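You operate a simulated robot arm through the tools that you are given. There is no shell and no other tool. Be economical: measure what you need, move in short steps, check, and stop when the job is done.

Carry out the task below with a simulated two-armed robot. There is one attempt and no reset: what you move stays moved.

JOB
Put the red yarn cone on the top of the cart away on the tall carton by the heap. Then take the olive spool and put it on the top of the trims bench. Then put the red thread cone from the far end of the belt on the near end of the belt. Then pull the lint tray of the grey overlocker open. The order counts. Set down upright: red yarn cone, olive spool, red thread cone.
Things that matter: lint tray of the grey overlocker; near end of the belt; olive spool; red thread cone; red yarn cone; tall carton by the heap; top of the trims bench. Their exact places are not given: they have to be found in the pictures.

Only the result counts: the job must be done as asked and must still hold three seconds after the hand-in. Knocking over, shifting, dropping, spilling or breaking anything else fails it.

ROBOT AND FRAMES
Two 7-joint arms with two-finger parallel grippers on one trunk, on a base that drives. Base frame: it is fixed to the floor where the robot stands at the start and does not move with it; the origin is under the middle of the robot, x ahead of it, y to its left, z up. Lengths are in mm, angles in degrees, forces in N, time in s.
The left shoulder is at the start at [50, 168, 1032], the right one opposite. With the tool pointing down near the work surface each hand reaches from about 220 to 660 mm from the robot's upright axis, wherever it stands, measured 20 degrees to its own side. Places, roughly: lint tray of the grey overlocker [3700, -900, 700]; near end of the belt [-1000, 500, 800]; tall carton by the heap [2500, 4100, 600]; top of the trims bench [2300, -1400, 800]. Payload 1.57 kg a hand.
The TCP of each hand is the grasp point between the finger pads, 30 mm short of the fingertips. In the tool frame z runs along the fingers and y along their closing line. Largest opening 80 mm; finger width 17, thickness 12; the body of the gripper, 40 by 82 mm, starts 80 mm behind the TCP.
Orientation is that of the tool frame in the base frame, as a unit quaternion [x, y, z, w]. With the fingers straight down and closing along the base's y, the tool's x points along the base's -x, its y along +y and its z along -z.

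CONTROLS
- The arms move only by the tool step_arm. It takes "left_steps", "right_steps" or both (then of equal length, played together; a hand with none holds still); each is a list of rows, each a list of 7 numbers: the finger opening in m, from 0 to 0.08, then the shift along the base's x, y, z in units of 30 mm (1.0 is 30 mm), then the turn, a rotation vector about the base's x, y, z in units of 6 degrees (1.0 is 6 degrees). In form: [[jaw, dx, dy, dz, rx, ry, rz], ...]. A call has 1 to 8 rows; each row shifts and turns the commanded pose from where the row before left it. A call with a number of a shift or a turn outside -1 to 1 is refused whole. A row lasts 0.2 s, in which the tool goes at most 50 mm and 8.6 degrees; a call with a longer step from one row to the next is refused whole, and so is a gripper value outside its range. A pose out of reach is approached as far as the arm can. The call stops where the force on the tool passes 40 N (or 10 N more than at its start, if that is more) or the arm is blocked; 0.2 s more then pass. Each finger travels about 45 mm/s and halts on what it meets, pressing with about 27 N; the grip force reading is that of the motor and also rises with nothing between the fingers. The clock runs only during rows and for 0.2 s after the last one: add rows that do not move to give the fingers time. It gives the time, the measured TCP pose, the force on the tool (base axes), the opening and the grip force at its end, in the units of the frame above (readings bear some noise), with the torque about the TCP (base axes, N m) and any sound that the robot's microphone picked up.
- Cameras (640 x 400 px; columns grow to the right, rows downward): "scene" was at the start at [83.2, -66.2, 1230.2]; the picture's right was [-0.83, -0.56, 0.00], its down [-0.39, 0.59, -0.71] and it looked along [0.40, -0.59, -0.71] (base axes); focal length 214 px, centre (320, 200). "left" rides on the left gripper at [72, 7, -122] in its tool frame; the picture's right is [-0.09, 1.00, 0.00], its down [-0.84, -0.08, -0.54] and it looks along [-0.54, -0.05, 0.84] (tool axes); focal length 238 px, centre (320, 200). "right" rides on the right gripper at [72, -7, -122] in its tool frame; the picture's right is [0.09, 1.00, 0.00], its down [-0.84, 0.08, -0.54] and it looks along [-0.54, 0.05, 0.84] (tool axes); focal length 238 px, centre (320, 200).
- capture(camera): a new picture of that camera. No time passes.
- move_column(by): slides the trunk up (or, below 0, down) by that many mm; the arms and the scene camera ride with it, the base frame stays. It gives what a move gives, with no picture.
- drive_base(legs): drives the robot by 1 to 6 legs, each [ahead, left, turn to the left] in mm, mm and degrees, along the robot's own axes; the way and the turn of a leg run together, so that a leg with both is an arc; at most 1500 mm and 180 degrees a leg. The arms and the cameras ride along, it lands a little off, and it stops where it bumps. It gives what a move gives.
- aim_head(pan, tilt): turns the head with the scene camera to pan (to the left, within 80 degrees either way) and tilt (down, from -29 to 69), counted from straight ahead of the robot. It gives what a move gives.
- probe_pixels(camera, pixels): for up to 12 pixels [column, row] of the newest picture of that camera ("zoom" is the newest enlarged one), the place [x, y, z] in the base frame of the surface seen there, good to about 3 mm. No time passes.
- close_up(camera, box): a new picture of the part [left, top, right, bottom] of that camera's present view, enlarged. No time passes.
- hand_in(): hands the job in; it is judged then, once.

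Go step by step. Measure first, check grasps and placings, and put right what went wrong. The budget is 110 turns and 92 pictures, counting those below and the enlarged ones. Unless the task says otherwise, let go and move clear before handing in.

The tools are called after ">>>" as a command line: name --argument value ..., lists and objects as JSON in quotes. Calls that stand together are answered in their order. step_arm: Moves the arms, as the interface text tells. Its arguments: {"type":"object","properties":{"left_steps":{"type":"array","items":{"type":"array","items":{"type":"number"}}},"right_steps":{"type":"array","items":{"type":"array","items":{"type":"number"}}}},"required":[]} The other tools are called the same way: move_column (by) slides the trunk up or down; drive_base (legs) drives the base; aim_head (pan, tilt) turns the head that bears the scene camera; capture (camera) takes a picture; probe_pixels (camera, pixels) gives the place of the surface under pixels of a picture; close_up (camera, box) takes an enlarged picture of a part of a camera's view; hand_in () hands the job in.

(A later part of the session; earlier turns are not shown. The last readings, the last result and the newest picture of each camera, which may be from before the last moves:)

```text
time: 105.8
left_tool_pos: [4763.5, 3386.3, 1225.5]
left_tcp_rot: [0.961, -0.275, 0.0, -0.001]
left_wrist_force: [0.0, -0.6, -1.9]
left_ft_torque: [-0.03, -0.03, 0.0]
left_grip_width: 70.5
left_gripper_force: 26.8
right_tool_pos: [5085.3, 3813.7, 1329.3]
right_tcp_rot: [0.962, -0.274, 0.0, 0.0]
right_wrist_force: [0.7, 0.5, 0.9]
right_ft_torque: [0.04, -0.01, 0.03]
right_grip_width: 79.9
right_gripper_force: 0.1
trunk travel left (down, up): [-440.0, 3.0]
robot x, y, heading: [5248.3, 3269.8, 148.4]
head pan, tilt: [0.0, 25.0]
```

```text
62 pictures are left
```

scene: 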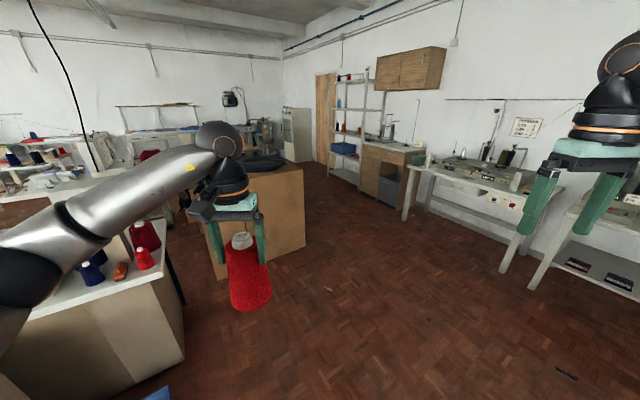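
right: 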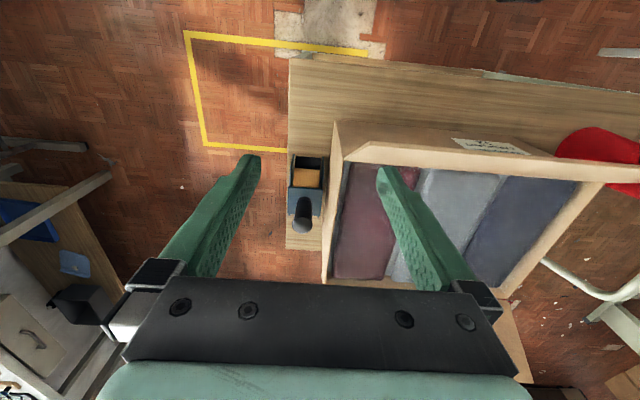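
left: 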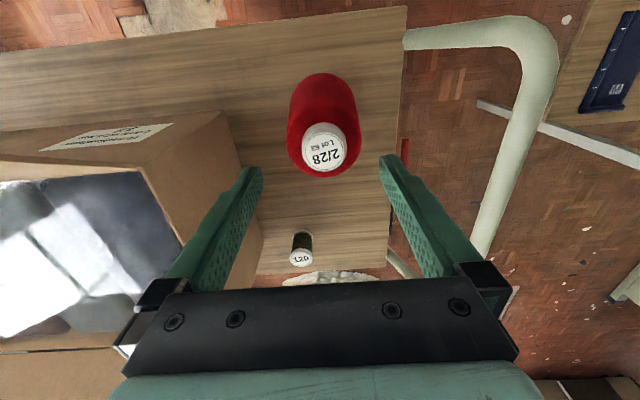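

>>> probe_pixels --camera "scene" --pixels '[[405, 218], [500, 270], [530, 288], [305, 245], [222, 278], [304, 172], [380, 205], [185, 355], [330, 180], [240, 240]]'

```text
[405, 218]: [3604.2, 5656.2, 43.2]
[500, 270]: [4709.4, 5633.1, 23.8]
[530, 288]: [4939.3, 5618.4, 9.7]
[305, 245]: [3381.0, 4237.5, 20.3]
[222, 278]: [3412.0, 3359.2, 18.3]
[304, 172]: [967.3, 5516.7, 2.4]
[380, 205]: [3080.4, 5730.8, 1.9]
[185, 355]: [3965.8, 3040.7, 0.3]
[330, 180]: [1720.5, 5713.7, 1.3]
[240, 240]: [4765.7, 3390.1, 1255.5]
```

>>> drive_base --legs '[[1117, -240, 0], [1117, -240, 0], [0, 0, 50]]'

>>> aim_head --pan 10 --tilt 30

>>> capture --camera "scene"

```text
time: 119.3
left_tool_pos: [3220.4, 4561.1, 1225.5]
left_tcp_rot: [0.988, 0.156, 0.0, 0.0]
left_wrist_force: [0.1, -0.1, -2.3]
left_ft_torque: [0.01, -0.04, 0.03]
left_grip_width: 70.3
left_gripper_force: 26.5
right_tool_pos: [3102.7, 5082.3, 1329.7]
right_tcp_rot: [0.988, 0.155, -0.001, 0.0]
right_wrist_force: [0.0, -0.3, -0.1]
right_ft_torque: [0.0, 0.0, 0.03]
right_grip_width: 80.1
right_gripper_force: 0.0
trunk travel left (down, up): [-440.0, 3.0]
robot x, y, heading: [3620.4, 4853.3, -162.1]
head pan, tilt: [0.0, 25.0]
```

```text
time: 120.0
left_tool_pos: [3221.7, 4560.3, 1225.6]
left_tcp_rot: [0.988, 0.154, 0.001, 0.0]
left_wrist_force: [0.0, -0.3, -1.8]
left_ft_torque: [0.02, 0.0, 0.0]
left_grip_width: 70.1
left_gripper_force: 26.7
right_tool_pos: [3102.9, 5083.3, 1329.4]
right_tcp_rot: [0.988, 0.154, 0.001, 0.0]
right_wrist_force: [0.4, -0.4, -0.4]
right_ft_torque: [-0.02, 0.02, -0.06]
right_grip_width: 80.0
right_gripper_force: 0.0
trunk travel left (down, up): [-440.0, 3.0]
robot x, y, heading: [3622.9, 4856.5, -162.2]
head pan, tilt: [10.0, 30.0]
```

```text
61 pictures are left
```

scene: 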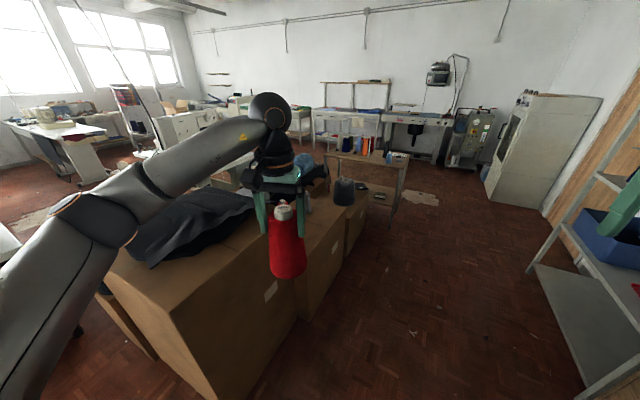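

Another carton row is visible at (300,230)–(350,215). Zoom and probe the tops.

>>> close_up --camera "scene" --box '[180, 130, 420, 330]'

>>> probe_pixels --camera "scene" --pixels '[[315, 240], [325, 215], [340, 190], [355, 215], [350, 235], [320, 260], [235, 255], [310, 210], [290, 310], [360, 220], [335, 225], [316, 305]]'

```text
2.00 times, centred on (300, 230) of scene
```

zoom: 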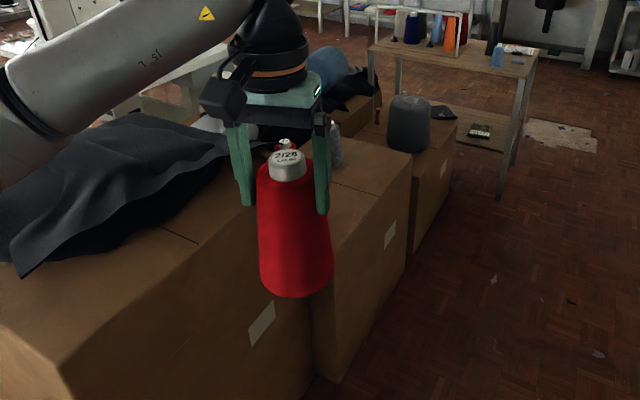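

```text
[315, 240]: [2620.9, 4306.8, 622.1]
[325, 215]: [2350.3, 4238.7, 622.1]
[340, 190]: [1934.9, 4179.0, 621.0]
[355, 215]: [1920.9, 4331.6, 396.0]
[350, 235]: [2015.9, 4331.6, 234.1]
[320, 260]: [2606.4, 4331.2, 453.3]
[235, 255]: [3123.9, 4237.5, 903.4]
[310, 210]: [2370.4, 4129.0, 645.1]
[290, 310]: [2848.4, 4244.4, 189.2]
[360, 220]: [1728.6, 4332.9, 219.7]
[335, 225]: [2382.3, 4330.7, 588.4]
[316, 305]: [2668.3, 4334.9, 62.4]
```

The tall carton's top is at z≈622, x≈2250–2650, front face y≈4331. Drive alongside and face it.

>>> drive_base --legs '[[1281, -353, 0], [0, 0, 72]]'

>>> aim_head --pan 0 --tilt 45

>>> capture --camera "scene"

```text
time: 129.6
left_tool_pos: [2500.0, 4323.6, 1225.8]
left_tcp_rot: [0.699, 0.715, 0.0, -0.001]
left_wrist_force: [0.3, -0.3, -2.6]
left_ft_torque: [0.05, -0.03, 0.02]
left_grip_width: 70.1
left_gripper_force: 27.0
right_tool_pos: [1965.2, 4360.0, 1330.6]
right_tcp_rot: [0.698, 0.716, 0.0, 0.001]
right_wrist_force: [0.0, 0.3, 0.5]
right_ft_torque: [0.02, -0.01, -0.02]
right_grip_width: 79.9
right_gripper_force: 0.2
trunk travel left (down, up): [-440.0, 3.0]
robot x, y, heading: [2332.7, 4792.0, -88.8]
head pan, tilt: [10.0, 30.0]
```

```text
time: 130.4
left_tool_pos: [2500.1, 4323.5, 1225.6]
left_tcp_rot: [0.699, 0.715, 0.0, 0.0]
left_wrist_force: [-0.8, 0.0, -2.7]
left_ft_torque: [0.0, 0.04, -0.01]
left_grip_width: 70.2
left_gripper_force: 26.6
right_tool_pos: [1966.2, 4359.0, 1330.6]
right_tcp_rot: [0.699, 0.715, -0.001, 0.0]
right_wrist_force: [-0.2, 0.2, 0.0]
right_ft_torque: [0.02, -0.02, 0.0]
right_grip_width: 79.9
right_gripper_force: 0.1
trunk travel left (down, up): [-440.0, 3.0]
robot x, y, heading: [2332.3, 4795.6, -88.7]
head pan, tilt: [0.0, 45.0]
```

```text
59 pictures are left
```

scene: 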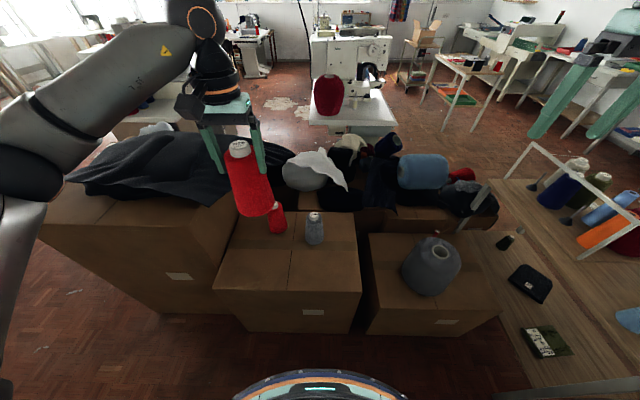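

The carton top is clear at its front part, with two small cones near the back. Probing.

>>> probe_pixels --camera "scene" --pixels '[[240, 265], [290, 265], [335, 265], [314, 243], [277, 233], [314, 217], [278, 206], [230, 290], [355, 290], [352, 225], [270, 280], [240, 145]]'

```text
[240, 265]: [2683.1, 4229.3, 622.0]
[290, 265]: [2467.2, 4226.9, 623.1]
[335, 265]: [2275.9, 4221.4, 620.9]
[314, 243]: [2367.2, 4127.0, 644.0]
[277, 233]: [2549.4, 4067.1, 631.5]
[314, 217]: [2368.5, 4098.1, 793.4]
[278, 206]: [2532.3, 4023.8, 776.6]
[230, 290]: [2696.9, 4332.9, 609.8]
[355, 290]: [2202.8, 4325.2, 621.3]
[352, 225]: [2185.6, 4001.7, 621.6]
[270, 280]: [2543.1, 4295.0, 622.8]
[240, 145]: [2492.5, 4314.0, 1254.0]
```

Target (2500,4240). Shift forward 83 mm over the carton and lower the trunk.

>>> step_arm --left_steps '[[0.04, 0, -0.7, 0, 0, 0, 0], [0.04, 0, -0.7, 0, 0, 0, 0], [0.04, 0, -0.7, 0, 0, 0, 0], [0.04, 0, -0.7, 0, 0, 0, 0]]'

>>> move_column --by -300

>>> step_arm --left_steps '[[0.04, 0, 0, -0.8, 0, 0, 0], [0.04, 0, 0, -0.8, 0, 0, 0], [0.04, 0, 0, -0.8, 0, 0, 0], [0.04, 0, 0, -0.8, 0, 0, 0], [0.04, 0, 0, 0, 0, 0, 0]]'

>>> capture --camera "scene"

```text
time: 131.4
left_tool_pos: [2500.2, 4239.3, 1225.3]
left_tcp_rot: [0.699, 0.715, 0.0, -0.001]
left_wrist_force: [0.3, -0.5, -2.9]
left_ft_torque: [0.07, -0.01, -0.02]
left_grip_width: 69.9
left_gripper_force: 26.8
right_tool_pos: [1966.1, 4359.1, 1330.1]
right_tcp_rot: [0.699, 0.715, -0.001, 0.0]
right_wrist_force: [-0.2, -0.1, -0.1]
right_ft_torque: [0.04, 0.0, 0.01]
right_grip_width: 79.9
right_gripper_force: 0.1
trunk travel left (down, up): [-440.0, 3.0]
robot x, y, heading: [2332.0, 4795.0, -88.9]
head pan, tilt: [0.0, 45.0]
```

```text
time: 134.4
left_tool_pos: [2500.2, 4241.0, 926.1]
left_tcp_rot: [0.699, 0.715, 0.0, 0.001]
left_wrist_force: [1.0, -0.3, -2.3]
left_ft_torque: [0.03, -0.02, 0.01]
left_grip_width: 69.8
left_gripper_force: 27.1
right_tool_pos: [1965.8, 4360.5, 1029.3]
right_tcp_rot: [0.699, 0.715, -0.001, 0.001]
right_wrist_force: [0.3, 0.1, -0.3]
right_ft_torque: [0.0, -0.01, -0.01]
right_grip_width: 80.1
right_gripper_force: 0.1
trunk travel left (down, up): [-140.0, 303.0]
robot x, y, heading: [2331.5, 4796.6, -88.8]
head pan, tilt: [0.0, 45.0]
```

```text
time: 135.6
left_tool_pos: [2499.0, 4238.7, 828.7]
left_tcp_rot: [0.699, 0.715, 0.0, 0.0]
left_wrist_force: [0.0, 0.6, -2.4]
left_ft_torque: [0.05, 0.0, -0.01]
left_grip_width: 69.5
left_gripper_force: 27.1
right_tool_pos: [1965.6, 4359.5, 1029.3]
right_tcp_rot: [0.699, 0.715, 0.001, 0.0]
right_wrist_force: [0.4, 0.1, -0.3]
right_ft_torque: [-0.04, -0.02, 0.01]
right_grip_width: 80.0
right_gripper_force: 0.0
trunk travel left (down, up): [-140.0, 303.0]
robot x, y, heading: [2331.8, 4790.6, -88.6]
head pan, tilt: [0.0, 45.0]
```

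```text
58 pictures are left
```

scene: 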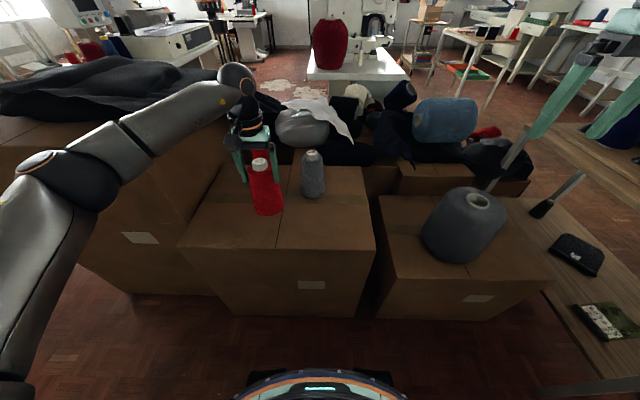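

>>> probe_pixels --camera "scene" --pixels '[[260, 163], [267, 208], [267, 222], [313, 175], [313, 155], [240, 230]]'

>>> step_arm --left_steps '[[0.04, 0, 0, -0.8, 0, 0, 0], [0.04, 0, 0, -0.6, 0, 0, 0], [0.04, 0, 0, -0.4, 0, 0, 0], [0.04, 0, 0, -0.15, 0, 0, 0], [0.04, 0, 0, -0.1, 0, 0, 0]]'

```text
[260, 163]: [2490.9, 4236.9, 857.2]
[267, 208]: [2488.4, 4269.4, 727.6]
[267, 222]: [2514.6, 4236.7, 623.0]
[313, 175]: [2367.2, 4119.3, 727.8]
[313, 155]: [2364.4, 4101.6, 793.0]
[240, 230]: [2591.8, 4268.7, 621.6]
```

```text
time: 136.8
left_tool_pos: [2500.2, 4239.8, 767.5]
left_tcp_rot: [0.699, 0.715, 0.0, 0.0]
left_wrist_force: [0.7, -0.7, -2.7]
left_ft_torque: [0.05, 0.02, -0.01]
left_grip_width: 69.8
left_gripper_force: 27.1
right_tool_pos: [1965.0, 4359.3, 1029.8]
right_tcp_rot: [0.699, 0.715, 0.0, 0.0]
right_wrist_force: [0.3, 0.6, 0.5]
right_ft_torque: [-0.03, -0.04, -0.04]
right_grip_width: 80.1
right_gripper_force: 0.1
trunk travel left (down, up): [-140.0, 303.0]
robot x, y, heading: [2333.0, 4795.5, -88.7]
head pan, tilt: [0.0, 45.0]
```

>>> step_arm --left_steps '[[0.04, 0, 0, -0.07, 0, 0, 0], [0.04, 0, 0, -0.07, 0, 0, 0], [0.04, 0, 0, -0.05, 0, 0, 0]]'

```text
time: 137.6
left_tool_pos: [2499.1, 4239.6, 764.7]
left_tcp_rot: [0.699, 0.715, -0.002, 0.001]
left_wrist_force: [0.4, 2.1, 10.6]
left_ft_torque: [-0.1, -0.2, 0.05]
left_grip_width: 69.7
left_gripper_force: 27.2
right_tool_pos: [1964.8, 4360.0, 1029.9]
right_tcp_rot: [0.699, 0.715, 0.0, 0.002]
right_wrist_force: [-0.1, 0.4, 0.2]
right_ft_torque: [-0.01, -0.01, 0.01]
right_grip_width: 80.3
right_gripper_force: 0.0
trunk travel left (down, up): [-140.0, 303.0]
robot x, y, heading: [2330.9, 4789.0, -89.0]
head pan, tilt: [0.0, 45.0]
```

Contact at +10.6 N. Release gently and rise.

>>> step_arm --left_steps '[[0.072, 0, 0, 0.03, 0, 0, 0], [0.08, 0, 0, 0.02, 0, 0, 0], [0.08, 0, 0, 0, 0, 0, 0], [0.08, 0, 0, 0.5, 0, 0, 0], [0.08, 0, 0, 0.8, 0, 0, 0], [0.08, 0, 0, 1, 0, 0, 0], [0.08, 0, 0, 1, 0, 0, 0], [0.08, 0, 0, 1, 0, 0, 0]]'

>>> close_up --camera "scene" --box '[160, 90, 400, 290]'

```text
time: 139.4
left_tool_pos: [2500.0, 4240.8, 892.3]
left_tcp_rot: [0.699, 0.715, 0.0, 0.0]
left_wrist_force: [-0.3, 0.4, -1.3]
left_ft_torque: [0.02, -0.01, 0.05]
left_grip_width: 80.2
left_gripper_force: 0.1
right_tool_pos: [1966.0, 4359.5, 1030.0]
right_tcp_rot: [0.699, 0.715, -0.001, 0.0]
right_wrist_force: [-0.3, 0.4, 0.7]
right_ft_torque: [0.02, -0.03, 0.0]
right_grip_width: 79.8
right_gripper_force: 0.2
trunk travel left (down, up): [-140.0, 303.0]
robot x, y, heading: [2331.0, 4795.8, -88.5]
head pan, tilt: [0.0, 45.0]
```

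```text
2.00 times, centred on (280, 190) of scene
```

zoom: 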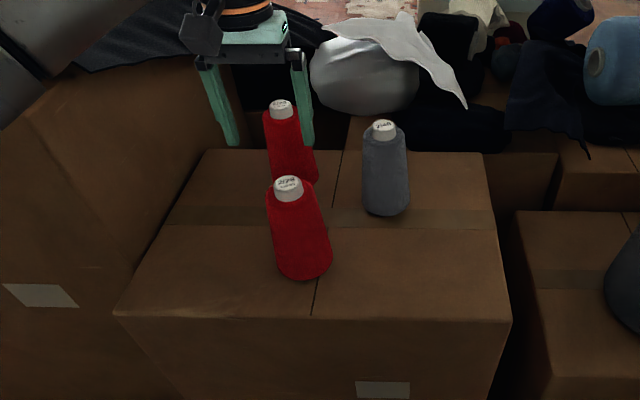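

Red yarn cone stands upright on the carton. Raise the trunk, turn west and look for a shorter way back.

>>> move_column --by 300

>>> drive_base --legs '[[-60, 0, 0], [0, 0, -91]]'

>>> aim_head --pan 0 --tilt 25

>>> capture --camera "scene"

>>> probe_pixels --camera "scene" --pixels '[[320, 300], [320, 230], [260, 230], [240, 260], [420, 230], [450, 260], [200, 300], [380, 200], [300, 200], [500, 300]]'

```text
time: 142.4
left_tool_pos: [2501.0, 4241.4, 1191.4]
left_tcp_rot: [0.699, 0.715, -0.001, -0.001]
left_wrist_force: [-0.2, 0.1, 0.1]
left_ft_torque: [0.0, 0.0, 0.02]
left_grip_width: 79.7
left_gripper_force: 0.1
right_tool_pos: [1966.6, 4359.6, 1330.4]
right_tcp_rot: [0.699, 0.715, 0.0, 0.0]
right_wrist_force: [-0.7, 0.6, -0.3]
right_ft_torque: [0.03, 0.0, 0.0]
right_grip_width: 79.6
right_gripper_force: 0.0
trunk travel left (down, up): [-440.0, 3.0]
robot x, y, heading: [2330.3, 4793.0, -88.8]
head pan, tilt: [0.0, 45.0]
```

```text
time: 147.3
left_tool_pos: [1771.8, 4703.6, 1192.5]
left_tcp_rot: [1.0, -0.005, 0.001, 0.0]
left_wrist_force: [0.0, -0.4, -0.3]
left_ft_torque: [0.01, -0.01, -0.02]
left_grip_width: 79.9
left_gripper_force: 0.0
right_tool_pos: [1907.7, 5234.6, 1329.6]
right_tcp_rot: [1.0, -0.005, 0.0, 0.0]
right_wrist_force: [0.3, 1.5, -1.2]
right_ft_torque: [0.0, 0.02, -0.03]
right_grip_width: 79.9
right_gripper_force: 0.2
trunk travel left (down, up): [-440.0, 3.0]
robot x, y, heading: [2330.4, 4856.3, 179.5]
head pan, tilt: [0.0, 45.0]
```

```text
time: 148.1
left_tool_pos: [1771.3, 4704.3, 1191.5]
left_tcp_rot: [1.0, -0.004, 0.0, 0.0]
left_wrist_force: [0.7, -0.4, 0.6]
left_ft_torque: [0.01, -0.04, -0.01]
left_grip_width: 80.2
left_gripper_force: 0.0
right_tool_pos: [1908.1, 5233.7, 1329.9]
right_tcp_rot: [1.0, -0.005, -0.001, 0.001]
right_wrist_force: [-0.5, 0.5, -0.5]
right_ft_torque: [0.02, -0.01, -0.01]
right_grip_width: 80.1
right_gripper_force: 0.1
trunk travel left (down, up): [-440.0, 3.0]
robot x, y, heading: [2330.0, 4852.5, 179.5]
head pan, tilt: [0.0, 25.0]
```

```text
56 pictures are left
```

scene: 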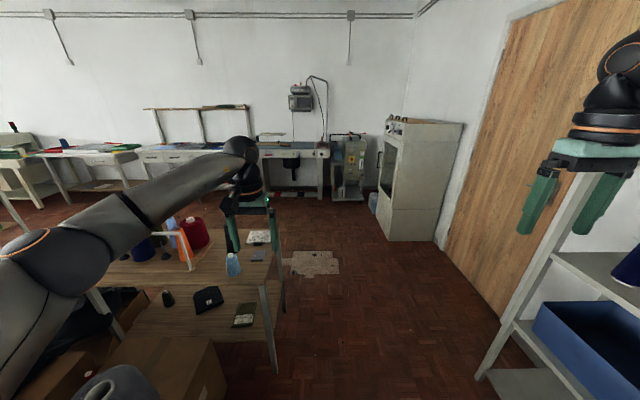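

```text
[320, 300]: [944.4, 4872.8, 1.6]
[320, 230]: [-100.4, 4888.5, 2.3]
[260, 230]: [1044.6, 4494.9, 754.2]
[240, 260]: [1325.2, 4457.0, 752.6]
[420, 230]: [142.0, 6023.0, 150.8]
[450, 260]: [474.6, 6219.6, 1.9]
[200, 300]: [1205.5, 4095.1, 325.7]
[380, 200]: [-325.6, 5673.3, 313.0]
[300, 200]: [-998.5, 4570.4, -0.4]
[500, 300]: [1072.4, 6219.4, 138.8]
```

>>> probe_pixels --camera "scene" --pixels '[[273, 368], [262, 295], [282, 258], [284, 300], [483, 372], [512, 325], [565, 290], [250, 310]]'

```text
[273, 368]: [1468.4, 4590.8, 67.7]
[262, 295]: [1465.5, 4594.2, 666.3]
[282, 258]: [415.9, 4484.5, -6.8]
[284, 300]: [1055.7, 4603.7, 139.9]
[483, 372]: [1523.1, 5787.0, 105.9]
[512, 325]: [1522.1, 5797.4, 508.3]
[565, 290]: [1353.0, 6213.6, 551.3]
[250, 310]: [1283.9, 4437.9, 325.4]
```

Lane y 4610–5780 is clear. Driving west along y≈5100 and south along x≈-100.

>>> drive_base --legs '[[0, -250, 0], [1300, 0, 0], [1130, 0, 0], [0, 0, 90], [1400, 0, 0], [1300, 0, 0]]'

```text
time: 177.7
left_tool_pos: [151.0, 1883.0, 1191.5]
left_tcp_rot: [0.698, 0.716, 0.0, 0.0]
left_wrist_force: [0.5, -1.4, 0.4]
left_ft_torque: [0.0, 0.02, -0.03]
left_grip_width: 80.1
left_gripper_force: 0.0
right_tool_pos: [-386.3, 1999.9, 1330.9]
right_tcp_rot: [0.698, 0.716, 0.0, -0.001]
right_wrist_force: [-0.5, 0.7, 0.4]
right_ft_torque: [0.0, 0.01, -0.05]
right_grip_width: 79.9
right_gripper_force: 0.1
trunk travel left (down, up): [-440.0, 3.0]
robot x, y, heading: [-17.8, 2432.9, -88.2]
head pan, tilt: [0.0, 25.0]
```

>>> drive_base --legs '[[80, 1150, 0], [1050, 0, 0], [1150, 100, 0], [0, 0, -91]]'

>>> aim_head --pan 0 --tilt 45

>>> capture --camera "scene"

```text
time: 197.8
left_tool_pos: [816.8, 18.7, 1192.3]
left_tcp_rot: [0.999, 0.034, 0.0, 0.0]
left_wrist_force: [0.4, -0.4, -0.5]
left_ft_torque: [0.0, -0.02, -0.04]
left_grip_width: 80.0
left_gripper_force: 0.1
right_tool_pos: [912.0, 558.6, 1328.9]
right_tcp_rot: [0.999, 0.034, 0.0, 0.0]
right_wrist_force: [0.2, -0.7, -0.4]
right_ft_torque: [-0.02, 0.0, 0.02]
right_grip_width: 80.0
right_gripper_force: 0.0
trunk travel left (down, up): [-440.0, 3.0]
robot x, y, heading: [1362.0, 210.9, -176.1]
head pan, tilt: [0.0, 25.0]
```

```text
time: 198.7
left_tool_pos: [817.6, 18.1, 1192.3]
left_tcp_rot: [0.999, 0.034, 0.001, 0.0]
left_wrist_force: [-0.2, 0.6, 0.3]
left_ft_torque: [-0.01, 0.01, 0.0]
left_grip_width: 80.1
left_gripper_force: 0.0
right_tool_pos: [913.2, 558.2, 1331.6]
right_tcp_rot: [0.999, 0.035, -0.001, 0.0]
right_wrist_force: [-0.6, -0.6, 0.1]
right_ft_torque: [0.02, -0.02, 0.04]
right_grip_width: 79.9
right_gripper_force: 0.1
trunk travel left (down, up): [-440.0, 3.0]
robot x, y, heading: [1360.4, 212.8, -176.2]
head pan, tilt: [0.0, 45.0]
```

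```text
55 pictures are left
```

scene: 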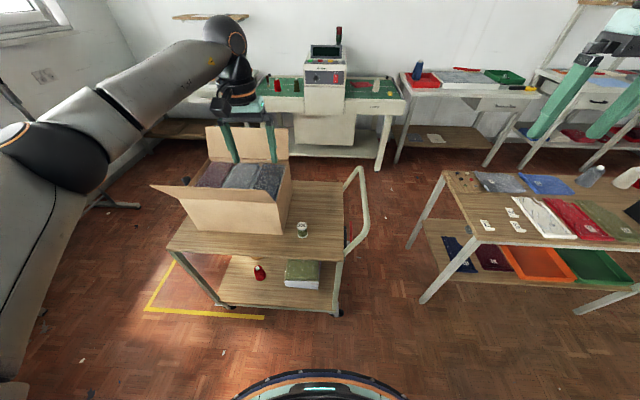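

The spool stands at (302,228). Zoom and probe.

>>> close_up --camera "scene" --box '[250, 190, 350, 270]'

>>> probe_pixels --camera "zoom" --pixels '[[340, 200], [318, 206], [358, 206], [338, 192], [338, 215], [340, 255], [225, 200], [340, 300], [235, 20]]'

```text
5.00 times, centred on (300, 230) of scene
```

zoom: 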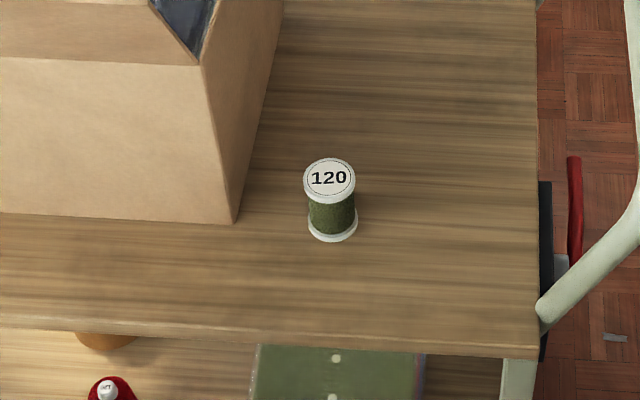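

```text
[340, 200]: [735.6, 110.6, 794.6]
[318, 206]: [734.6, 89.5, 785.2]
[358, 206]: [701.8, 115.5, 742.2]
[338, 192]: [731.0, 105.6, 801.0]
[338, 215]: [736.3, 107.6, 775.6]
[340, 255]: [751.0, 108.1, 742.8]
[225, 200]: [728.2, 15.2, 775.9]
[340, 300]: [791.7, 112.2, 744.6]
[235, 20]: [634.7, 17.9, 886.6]
```

>>> probe_pixels --camera "zoom" --pixels '[[329, 178], [307, 179], [352, 179], [329, 163], [329, 194], [312, 215], [352, 215], [537, 340], [230, 215], [160, 330]]'

```text
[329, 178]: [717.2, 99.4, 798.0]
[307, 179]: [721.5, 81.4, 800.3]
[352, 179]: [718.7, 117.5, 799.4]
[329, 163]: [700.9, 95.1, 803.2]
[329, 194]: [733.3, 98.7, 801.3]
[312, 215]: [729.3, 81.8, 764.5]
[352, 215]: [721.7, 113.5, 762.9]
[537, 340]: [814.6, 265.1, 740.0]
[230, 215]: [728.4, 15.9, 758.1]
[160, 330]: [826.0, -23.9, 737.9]
```

Spool centre (718,99), top z 800, flange ~40 mm. I'll use the right hand (its elbow stays away from the box); retract the left, reposition, then lower.

>>> step_arm --left_steps '[[0.08, 1, 0, 0, 0, 0, 0], [0.08, 1, 0, 0, 0, 0, 0], [0.08, 1, 0, 0, 0, 0, 0], [0.08, 1, 0, 0, 0, 0, 0], [0.08, 1, 0, 0, 0, 0, 0], [0.08, 1, 0, 0, 0, 0, 0], [0.08, 1, 0, 0, 0, 0, 0], [0.08, 1, 0, 0, 0, 0, 0]]'

>>> drive_base --legs '[[131, 261, 0], [0, 0, -3.8]]'

>>> move_column --by -240

>>> capture --camera "scene"

```text
time: 200.5
left_tool_pos: [1057.1, 18.4, 1192.7]
left_tcp_rot: [0.999, 0.033, 0.0, 0.0]
left_wrist_force: [0.5, 1.2, -0.2]
left_ft_torque: [0.0, 0.04, -0.01]
left_grip_width: 80.1
left_gripper_force: 0.1
right_tool_pos: [912.3, 557.9, 1330.8]
right_tcp_rot: [0.999, 0.033, 0.0, 0.0]
right_wrist_force: [0.6, 0.1, -0.6]
right_ft_torque: [0.01, 0.03, 0.0]
right_grip_width: 79.8
right_gripper_force: 0.0
trunk travel left (down, up): [-440.0, 3.0]
robot x, y, heading: [1359.2, 211.5, -176.0]
head pan, tilt: [0.0, 45.0]
```

```text
time: 202.9
left_tool_pos: [930.9, -232.3, 1190.3]
left_tcp_rot: [1.0, -0.001, 0.001, 0.0]
left_wrist_force: [0.3, 0.0, 0.2]
left_ft_torque: [0.03, 0.03, 0.02]
left_grip_width: 80.1
left_gripper_force: 0.1
right_tool_pos: [824.5, 318.8, 1330.9]
right_tcp_rot: [1.0, 0.0, 0.001, 0.0]
right_wrist_force: [-0.8, 0.7, 0.5]
right_ft_torque: [0.0, 0.02, -0.01]
right_grip_width: 80.0
right_gripper_force: 0.0
trunk travel left (down, up): [-440.0, 3.0]
robot x, y, heading: [1252.1, -58.8, 179.9]
head pan, tilt: [0.0, 45.0]
```

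```text
time: 205.4
left_tool_pos: [930.3, -232.3, 951.7]
left_tcp_rot: [1.0, -0.001, 0.001, 0.001]
left_wrist_force: [-0.2, -0.2, -0.4]
left_ft_torque: [0.0, 0.0, 0.02]
left_grip_width: 80.3
left_gripper_force: 0.0
right_tool_pos: [824.4, 317.0, 1090.0]
right_tcp_rot: [1.0, 0.0, 0.001, 0.0]
right_wrist_force: [-0.2, -0.6, -0.4]
right_ft_torque: [0.01, -0.02, -0.01]
right_grip_width: 80.0
right_gripper_force: 0.1
trunk travel left (down, up): [-200.0, 243.0]
robot x, y, heading: [1250.6, -60.8, 180.0]
head pan, tilt: [0.0, 45.0]
```

```text
53 pictures are left
```

scene: 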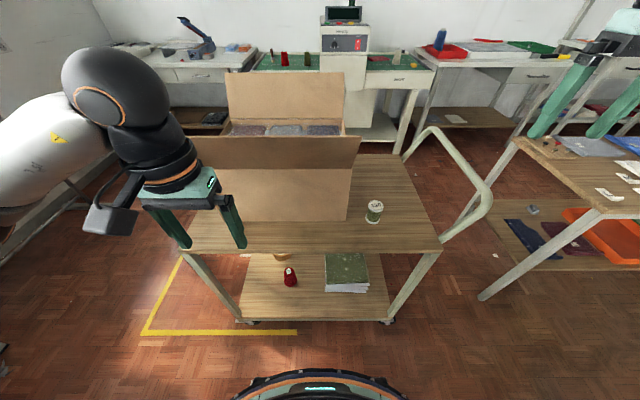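

>>> probe_pixels --camera "scene" --pixels '[[357, 140], [350, 165], [345, 75], [375, 204], [245, 245], [225, 140]]'

>>> step_arm --right_steps '[[0.08, -0.5, -1, 0, 0, 0, 0], [0.08, -0.5, -1, 0, 0, 0, 0], [0.08, -0.5, -1, 0, 0, 0, 0], [0.08, -0.5, -1, 0, 0, 0, 0], [0.08, -0.5, -1, 0, 0, 0, 0], [0.08, -0.5, -1, 0, 0, 0, 0], [0.08, -0.5, -1, 0, 0, 0, 0], [0.08, -0.05, -0.27, 0, 0, 0, 0]]'

>>> capture --camera "right"

```text
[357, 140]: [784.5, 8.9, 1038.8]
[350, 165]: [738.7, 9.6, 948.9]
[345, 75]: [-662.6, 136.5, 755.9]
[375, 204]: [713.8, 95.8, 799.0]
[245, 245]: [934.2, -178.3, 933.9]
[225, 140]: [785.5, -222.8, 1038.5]
```

```text
time: 207.2
left_tool_pos: [932.3, -232.5, 950.9]
left_tcp_rot: [1.0, 0.0, 0.0, 0.0]
left_wrist_force: [0.0, -0.1, -0.2]
left_ft_torque: [-0.02, 0.0, 0.01]
left_grip_width: 79.8
left_gripper_force: 0.0
right_tool_pos: [775.8, 151.9, 1064.7]
right_tcp_rot: [1.0, -0.003, 0.001, 0.001]
right_wrist_force: [0.0, 0.0, 0.5]
right_ft_torque: [-0.02, -0.01, 0.03]
right_grip_width: 80.1
right_gripper_force: 0.1
right hand out of reach, approached as far as the arm can: row 5, 6, 7, 8
trunk travel left (down, up): [-200.0, 243.0]
robot x, y, heading: [1253.3, -59.9, 179.9]
head pan, tilt: [0.0, 45.0]
```

```text
52 pictures are left
```

right: 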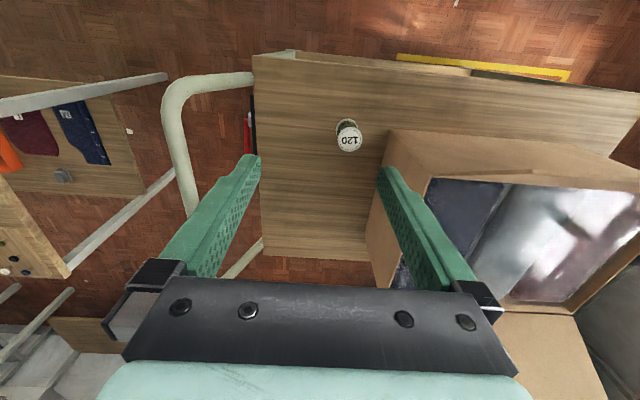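

Out of reach only while high; the commanded pose is over the spool. Descend to z≈850 and check.

>>> step_arm --right_steps '[[0.08, 0, 0, -1, 0, 0, 0], [0.08, 0, 0, -1, 0, 0, 0], [0.08, 0, 0, -1, 0, 0, 0], [0.08, 0, 0, -1, 0, 0, 0], [0.08, 0, 0, -1, 0, 0, 0], [0.08, 0, 0, 0, 0, 0, 0]]'

>>> capture --camera "right"

```text
time: 208.7
left_tool_pos: [930.6, -232.1, 950.9]
left_tcp_rot: [1.0, -0.001, 0.0, 0.0]
left_wrist_force: [-0.2, -0.5, -1.0]
left_ft_torque: [0.03, -0.03, 0.01]
left_grip_width: 79.7
left_gripper_force: 0.0
right_tool_pos: [775.1, 150.9, 913.0]
right_tcp_rot: [1.0, -0.001, 0.0, -0.001]
right_wrist_force: [-0.6, 0.2, -0.3]
right_ft_torque: [0.0, -0.01, -0.02]
right_grip_width: 79.8
right_gripper_force: 0.1
trunk travel left (down, up): [-200.0, 243.0]
robot x, y, heading: [1247.5, -56.6, 179.8]
head pan, tilt: [0.0, 45.0]
```

```text
51 pictures are left
```

right: 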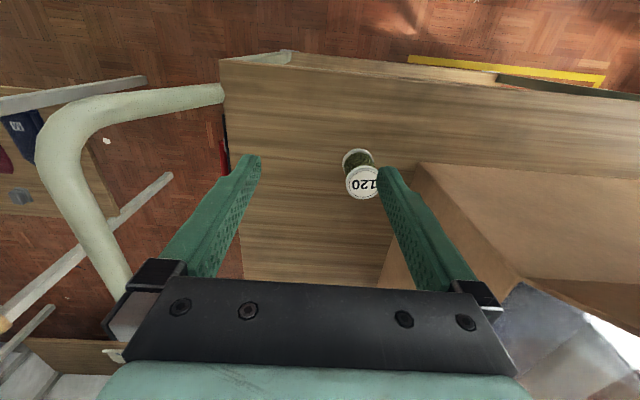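

Now shift to (718,99) at this height.

>>> step_arm --right_steps '[[0.08, -0.64, -0.57, 0, 0, 0, 0], [0.08, -0.64, -0.57, 0, 0, 0, 0], [0.08, -0.62, -0.57, 0, 0, 0, 0], [0.08, 0, 0, -0.8, 0, 0, 0], [0.08, 0, 0, -0.8, 0, 0, 0], [0.08, 0, 0, 0, 0, 0, 0]]'

>>> capture --camera "right"

```text
time: 210.1
left_tool_pos: [930.1, -233.0, 949.9]
left_tcp_rot: [1.0, -0.001, 0.0, 0.0]
left_wrist_force: [-0.2, -0.7, 0.4]
left_ft_torque: [0.0, 0.01, -0.02]
left_grip_width: 80.3
left_gripper_force: 0.1
right_tool_pos: [754.5, 130.5, 865.0]
right_tcp_rot: [1.0, -0.001, 0.0, 0.002]
right_wrist_force: [0.4, -0.7, 0.3]
right_ft_torque: [0.03, 0.03, -0.01]
right_grip_width: 79.8
right_gripper_force: 0.1
right hand out of reach, approached as far as the arm can: row 2, 3, 5
trunk travel left (down, up): [-200.0, 243.0]
robot x, y, heading: [1249.4, -65.0, 179.6]
head pan, tilt: [0.0, 45.0]
```

```text
50 pictures are left
```

right: 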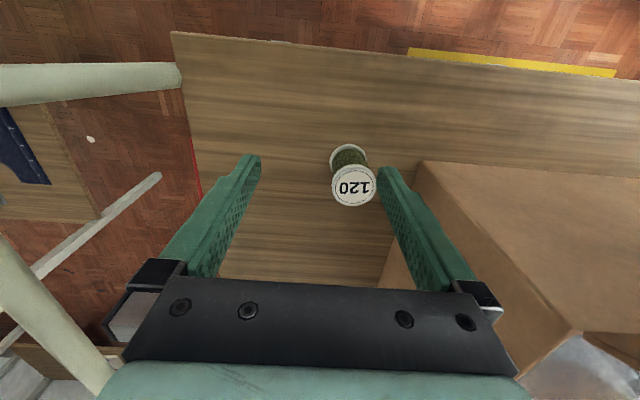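

Reach is short by ~36 mm; nudge the base 40 ahead and 31 left.

>>> drive_base --legs '[[42, 31, 0]]'

>>> capture --camera "right"

```text
time: 211.0
left_tool_pos: [887.7, -262.3, 951.1]
left_tcp_rot: [1.0, -0.002, 0.0, 0.0]
left_wrist_force: [-0.4, 0.0, 0.1]
left_ft_torque: [0.01, -0.01, -0.02]
left_grip_width: 80.3
left_gripper_force: 0.0
right_tool_pos: [710.6, 101.8, 864.3]
right_tcp_rot: [1.0, -0.002, 0.0, 0.001]
right_wrist_force: [0.0, 0.2, 0.5]
right_ft_torque: [0.05, -0.04, 0.02]
right_grip_width: 79.9
right_gripper_force: 0.0
trunk travel left (down, up): [-200.0, 243.0]
robot x, y, heading: [1207.1, -93.4, 179.6]
head pan, tilt: [0.0, 45.0]
```

```text
49 pictures are left
```

right: 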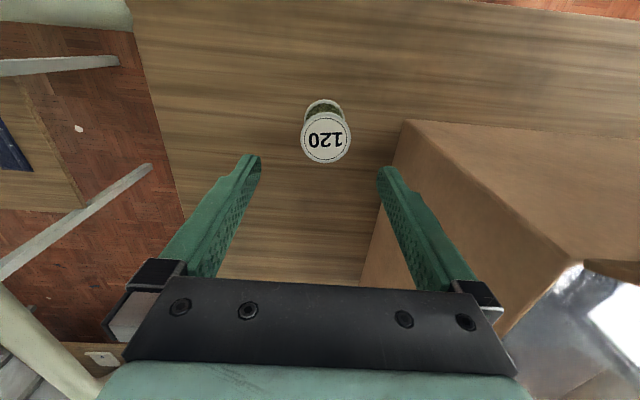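

>>> probe_pixels --camera "right" --pixels '[[326, 139], [304, 139], [348, 139], [326, 118], [326, 159], [395, 180]]'

```text
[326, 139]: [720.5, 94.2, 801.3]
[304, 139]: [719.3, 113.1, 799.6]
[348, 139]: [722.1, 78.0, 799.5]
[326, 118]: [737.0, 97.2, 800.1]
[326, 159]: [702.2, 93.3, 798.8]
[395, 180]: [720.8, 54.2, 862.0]
```

Spool centre (720,95.5). Align, descend to z≈779, close.

>>> step_arm --right_steps '[[0.08, 0.31, -0.2, -0.7, 0, 0, 0], [0.08, 0, 0, -0.8, 0, 0, 0], [0.08, 0, 0, -0.7, 0, 0, 0], [0.08, 0, 0, -0.6, 0, 0, 0], [0.08, 0, 0, 0, 0, 0, 0]]'

>>> capture --camera "right"

```text
time: 212.2
left_tool_pos: [888.7, -262.5, 949.7]
left_tcp_rot: [1.0, -0.002, 0.0, 0.0]
left_wrist_force: [-0.2, 0.4, -0.3]
left_ft_torque: [0.0, 0.0, 0.01]
left_grip_width: 79.8
left_gripper_force: 0.1
right_tool_pos: [736.1, 109.2, 788.5]
right_tcp_rot: [1.0, -0.002, -0.002, 0.0]
right_wrist_force: [-0.3, -0.3, -0.2]
right_ft_torque: [0.02, 0.01, 0.02]
right_grip_width: 79.9
right_gripper_force: 0.1
right hand out of reach, approached as far as the arm can: row 2, 3, 4
trunk travel left (down, up): [-200.0, 243.0]
robot x, y, heading: [1207.5, -87.2, 179.9]
head pan, tilt: [0.0, 45.0]
```

```text
48 pictures are left
```

right: 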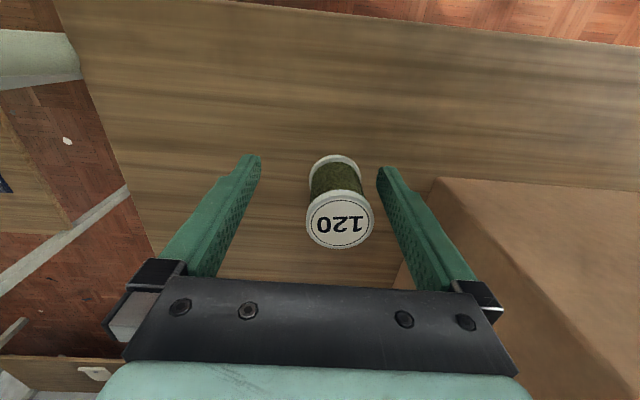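

Close: short by 16 mm in x and 14 in y. Nudge base, then lower trunk 8 mm.

>>> drive_base --legs '[[16, 14, 0]]'

>>> move_column --by -8

>>> capture --camera "right"

```text
time: 213.0
left_tool_pos: [871.8, -276.0, 951.0]
left_tcp_rot: [1.0, -0.001, 0.0, 0.0]
left_wrist_force: [-0.2, 0.4, 0.6]
left_ft_torque: [0.01, -0.01, -0.03]
left_grip_width: 80.1
left_gripper_force: 0.0
right_tool_pos: [718.9, 95.6, 788.6]
right_tcp_rot: [1.0, -0.002, -0.002, 0.0]
right_wrist_force: [-0.3, 0.9, 0.0]
right_ft_torque: [-0.01, -0.01, -0.01]
right_grip_width: 80.1
right_gripper_force: 0.0
trunk travel left (down, up): [-200.0, 243.0]
robot x, y, heading: [1192.1, -106.4, 179.9]
head pan, tilt: [0.0, 45.0]
```

```text
time: 213.6
left_tool_pos: [871.5, -276.4, 943.4]
left_tcp_rot: [1.0, -0.001, 0.0, 0.0]
left_wrist_force: [0.4, 1.0, 0.7]
left_ft_torque: [0.01, 0.01, 0.03]
left_grip_width: 79.9
left_gripper_force: 0.1
right_tool_pos: [719.2, 94.9, 780.8]
right_tcp_rot: [1.0, -0.002, -0.001, 0.0]
right_wrist_force: [-0.2, 0.4, -0.2]
right_ft_torque: [0.01, 0.01, 0.01]
right_grip_width: 80.0
right_gripper_force: 0.1
trunk travel left (down, up): [-192.0, 251.0]
robot x, y, heading: [1191.0, -107.1, 179.7]
head pan, tilt: [0.0, 45.0]
```

```text
47 pictures are left
```

right: 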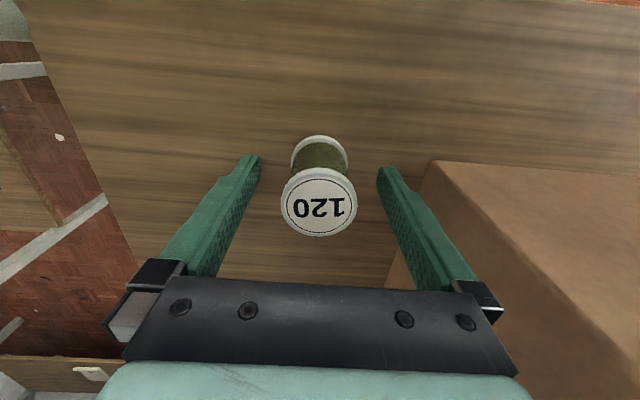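

Well centred at (719,95,781). Close and lift with the trunk.

>>> step_arm --right_steps '[[0.03, 0, 0, 0, 0, 0, 0], [0.03, 0, 0, 0, 0, 0, 0], [0.03, 0, 0, 0, 0, 0, 0], [0.03, 0, 0, 0, 0, 0, 0], [0.03, 0, 0, 0, 0, 0, 0]]'

>>> move_column --by 100

>>> capture --camera "right"

```text
time: 214.8
left_tool_pos: [871.9, -276.3, 942.8]
left_tcp_rot: [1.0, -0.002, -0.001, 0.0]
left_wrist_force: [-0.1, 0.4, -0.6]
left_ft_torque: [-0.01, -0.02, 0.01]
left_grip_width: 79.9
left_gripper_force: 0.1
right_tool_pos: [719.8, 95.6, 779.9]
right_tcp_rot: [1.0, -0.002, -0.002, 0.001]
right_wrist_force: [0.0, 0.4, 0.1]
right_ft_torque: [0.06, -0.02, 0.02]
right_grip_width: 39.8
right_gripper_force: 26.9
trunk travel left (down, up): [-192.0, 251.0]
robot x, y, heading: [1191.2, -103.9, 179.8]
head pan, tilt: [0.0, 45.0]
```

```text
time: 216.1
left_tool_pos: [871.8, -275.7, 1042.4]
left_tcp_rot: [1.0, -0.001, 0.001, 0.0]
left_wrist_force: [-0.5, 0.3, 0.8]
left_ft_torque: [-0.01, -0.01, 0.01]
left_grip_width: 80.2
left_gripper_force: 0.0
right_tool_pos: [719.6, 95.7, 881.2]
right_tcp_rot: [1.0, -0.002, 0.0, 0.001]
right_wrist_force: [0.3, 0.4, 0.1]
right_ft_torque: [-0.01, 0.01, -0.04]
right_grip_width: 40.0
right_gripper_force: 26.9
trunk travel left (down, up): [-292.0, 151.0]
robot x, y, heading: [1191.3, -108.6, 179.7]
head pan, tilt: [0.0, 45.0]
```

```text
46 pictures are left
```

right: 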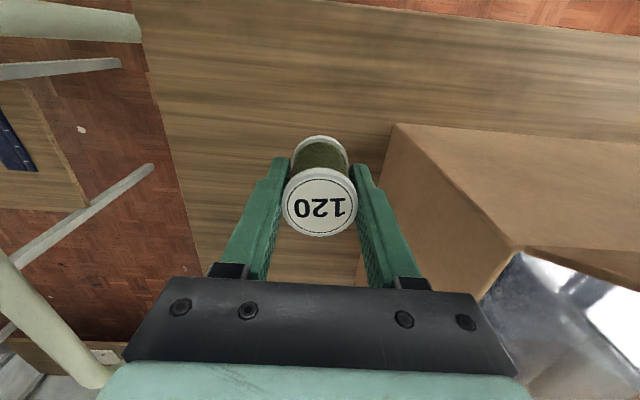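

Spool held. Back off, raise, and turn toward the trims bench.

>>> drive_base --legs '[[-320, 0, 0]]'

>>> move_column --by 140

>>> drive_base --legs '[[0, 0, 115]]'

>>> aim_head --pan 0 --tilt 30

>>> capture --camera "scene"

```text
time: 218.2
left_tool_pos: [1188.9, -276.5, 1042.5]
left_tcp_rot: [1.0, -0.004, 0.0, 0.0]
left_wrist_force: [0.6, 0.5, 0.5]
left_ft_torque: [-0.03, 0.01, 0.01]
left_grip_width: 80.0
left_gripper_force: 0.1
right_tool_pos: [1037.0, 95.7, 880.0]
right_tcp_rot: [1.0, -0.004, -0.001, 0.001]
right_wrist_force: [-0.5, -0.2, -0.7]
right_ft_torque: [-0.02, 0.01, 0.0]
right_grip_width: 40.0
right_gripper_force: 27.2
trunk travel left (down, up): [-292.0, 151.0]
robot x, y, heading: [1507.7, -107.5, 179.7]
head pan, tilt: [0.0, 45.0]
```

```text
time: 219.9
left_tool_pos: [1187.5, -276.5, 1183.6]
left_tcp_rot: [1.0, -0.003, 0.0, 0.0]
left_wrist_force: [-0.3, -0.4, 0.2]
left_ft_torque: [0.04, 0.02, 0.01]
left_grip_width: 80.1
left_gripper_force: 0.1
right_tool_pos: [1036.3, 94.8, 1020.4]
right_tcp_rot: [1.0, -0.004, -0.001, 0.0]
right_wrist_force: [-0.6, 0.4, 0.4]
right_ft_torque: [0.01, 0.01, 0.01]
right_grip_width: 40.1
right_gripper_force: 27.0
trunk travel left (down, up): [-432.0, 11.0]
robot x, y, heading: [1508.2, -105.9, 179.6]
head pan, tilt: [0.0, 45.0]
```

```text
time: 225.2
left_tool_pos: [1805.0, -313.5, 1182.7]
left_tcp_rot: [0.524, 0.852, -0.001, 0.001]
left_wrist_force: [-0.1, 0.2, 0.1]
left_ft_torque: [0.01, 0.01, 0.0]
left_grip_width: 79.9
left_gripper_force: 0.1
right_tool_pos: [1542.5, -617.6, 1020.5]
right_tcp_rot: [0.524, 0.852, 0.001, 0.002]
right_wrist_force: [-0.3, 0.8, -0.4]
right_ft_torque: [-0.02, 0.02, 0.02]
right_grip_width: 39.8
right_gripper_force: 26.8
trunk travel left (down, up): [-432.0, 11.0]
robot x, y, heading: [1507.4, -105.7, -63.4]
head pan, tilt: [0.0, 45.0]
```

```text
time: 225.9
left_tool_pos: [1805.9, -313.7, 1182.5]
left_tcp_rot: [0.524, 0.852, 0.0, 0.0]
left_wrist_force: [0.6, -0.3, 0.2]
left_ft_torque: [-0.01, -0.01, 0.02]
left_grip_width: 80.2
left_gripper_force: 0.1
right_tool_pos: [1542.6, -617.8, 1020.7]
right_tcp_rot: [0.524, 0.852, 0.0, 0.001]
right_wrist_force: [0.8, -0.3, -0.5]
right_ft_torque: [0.03, 0.03, 0.0]
right_grip_width: 40.0
right_gripper_force: 26.8
trunk travel left (down, up): [-432.0, 11.0]
robot x, y, heading: [1508.5, -108.6, -63.3]
head pan, tilt: [0.0, 30.0]
```

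```text
45 pictures are left
```

scene: 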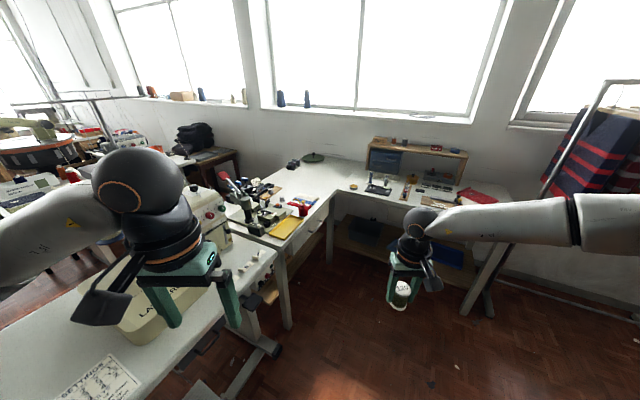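

The trims bench is ahead. Probing candidates.

>>> probe_pixels --camera "scene" --pixels '[[320, 180], [300, 200], [350, 190], [395, 205], [330, 195], [290, 250], [280, 215], [305, 175], [450, 205], [340, 205], [245, 255], [480, 230]]'

>>> close_up --camera "scene" --box '[200, 130, 520, 310]'

```text
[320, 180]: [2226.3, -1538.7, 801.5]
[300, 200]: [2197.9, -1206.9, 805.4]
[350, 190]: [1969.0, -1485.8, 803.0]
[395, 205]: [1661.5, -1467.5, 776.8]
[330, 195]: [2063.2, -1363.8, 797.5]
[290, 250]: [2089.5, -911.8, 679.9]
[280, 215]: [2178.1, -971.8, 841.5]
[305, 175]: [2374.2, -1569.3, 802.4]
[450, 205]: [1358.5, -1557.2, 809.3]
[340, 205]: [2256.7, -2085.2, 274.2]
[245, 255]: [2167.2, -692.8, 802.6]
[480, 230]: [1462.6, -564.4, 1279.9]
```

```text
2.00 times, centred on (360, 220) of scene
```

zoom: 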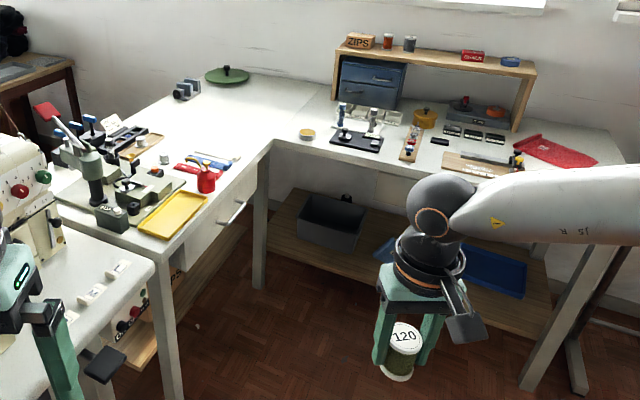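

Bench top at z≈802; probing free spots near the inner corner.

>>> probe_pixels --camera "zoom" --pixels '[[206, 190], [238, 157], [245, 150], [225, 178], [255, 135], [225, 125], [272, 147], [307, 137], [250, 155], [285, 130], [165, 245], [235, 110]]'

```text
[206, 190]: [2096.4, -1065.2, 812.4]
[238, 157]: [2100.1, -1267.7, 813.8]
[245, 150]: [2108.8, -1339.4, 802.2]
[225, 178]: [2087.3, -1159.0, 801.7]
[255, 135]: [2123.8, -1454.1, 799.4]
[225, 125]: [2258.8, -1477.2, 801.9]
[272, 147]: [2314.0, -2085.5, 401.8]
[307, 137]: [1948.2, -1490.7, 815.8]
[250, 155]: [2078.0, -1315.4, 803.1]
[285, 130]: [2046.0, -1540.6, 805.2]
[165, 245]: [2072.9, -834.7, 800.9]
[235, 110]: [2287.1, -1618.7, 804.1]
```

Target (2140,-1380). First measure my own base rim to know the clearance.

>>> aim_head --pan 0 --tilt 60

>>> capture --camera "scene"

>>> probe_pixels --camera "scene" --pixels '[[320, 310], [320, 325], [320, 340], [260, 340], [380, 340], [320, 302]]'

```text
time: 226.9
left_tool_pos: [1806.4, -313.7, 1181.8]
left_tcp_rot: [0.525, 0.851, -0.001, 0.0]
left_wrist_force: [-0.4, 0.1, -0.4]
left_ft_torque: [-0.02, 0.01, 0.02]
left_grip_width: 80.0
left_gripper_force: 0.1
right_tool_pos: [1542.4, -618.1, 1019.4]
right_tcp_rot: [0.524, 0.852, 0.0, 0.001]
right_wrist_force: [-0.3, -0.7, -0.5]
right_ft_torque: [0.0, -0.02, 0.0]
right_grip_width: 39.9
right_gripper_force: 26.8
trunk travel left (down, up): [-432.0, 11.0]
robot x, y, heading: [1506.4, -111.4, -63.2]
head pan, tilt: [0.0, 60.0]
```

```text
43 pictures are left
```

scene: 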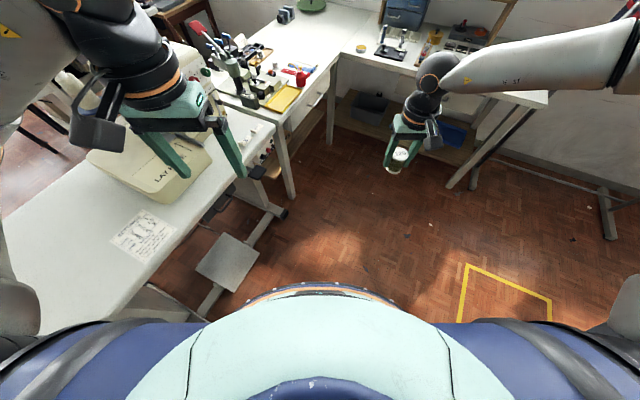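

```text
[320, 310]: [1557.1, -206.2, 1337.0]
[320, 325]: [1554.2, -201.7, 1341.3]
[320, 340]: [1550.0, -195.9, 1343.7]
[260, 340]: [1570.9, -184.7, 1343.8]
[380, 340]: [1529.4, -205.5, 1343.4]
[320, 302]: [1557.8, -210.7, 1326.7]
```

>>> probe_pixels --camera "scene" --pixels '[[320, 285], [320, 290], [320, 295], [270, 294], [370, 294], [330, 146], [292, 195], [235, 268], [285, 213], [332, 75], [200, 310]]'

```text
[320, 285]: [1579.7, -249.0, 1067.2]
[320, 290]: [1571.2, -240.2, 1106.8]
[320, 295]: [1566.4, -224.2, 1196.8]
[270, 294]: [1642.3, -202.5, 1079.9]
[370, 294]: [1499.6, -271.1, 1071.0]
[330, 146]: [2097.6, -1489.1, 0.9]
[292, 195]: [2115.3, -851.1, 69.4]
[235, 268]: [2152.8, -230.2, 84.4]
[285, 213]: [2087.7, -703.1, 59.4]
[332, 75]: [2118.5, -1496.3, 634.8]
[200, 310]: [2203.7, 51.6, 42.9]
```

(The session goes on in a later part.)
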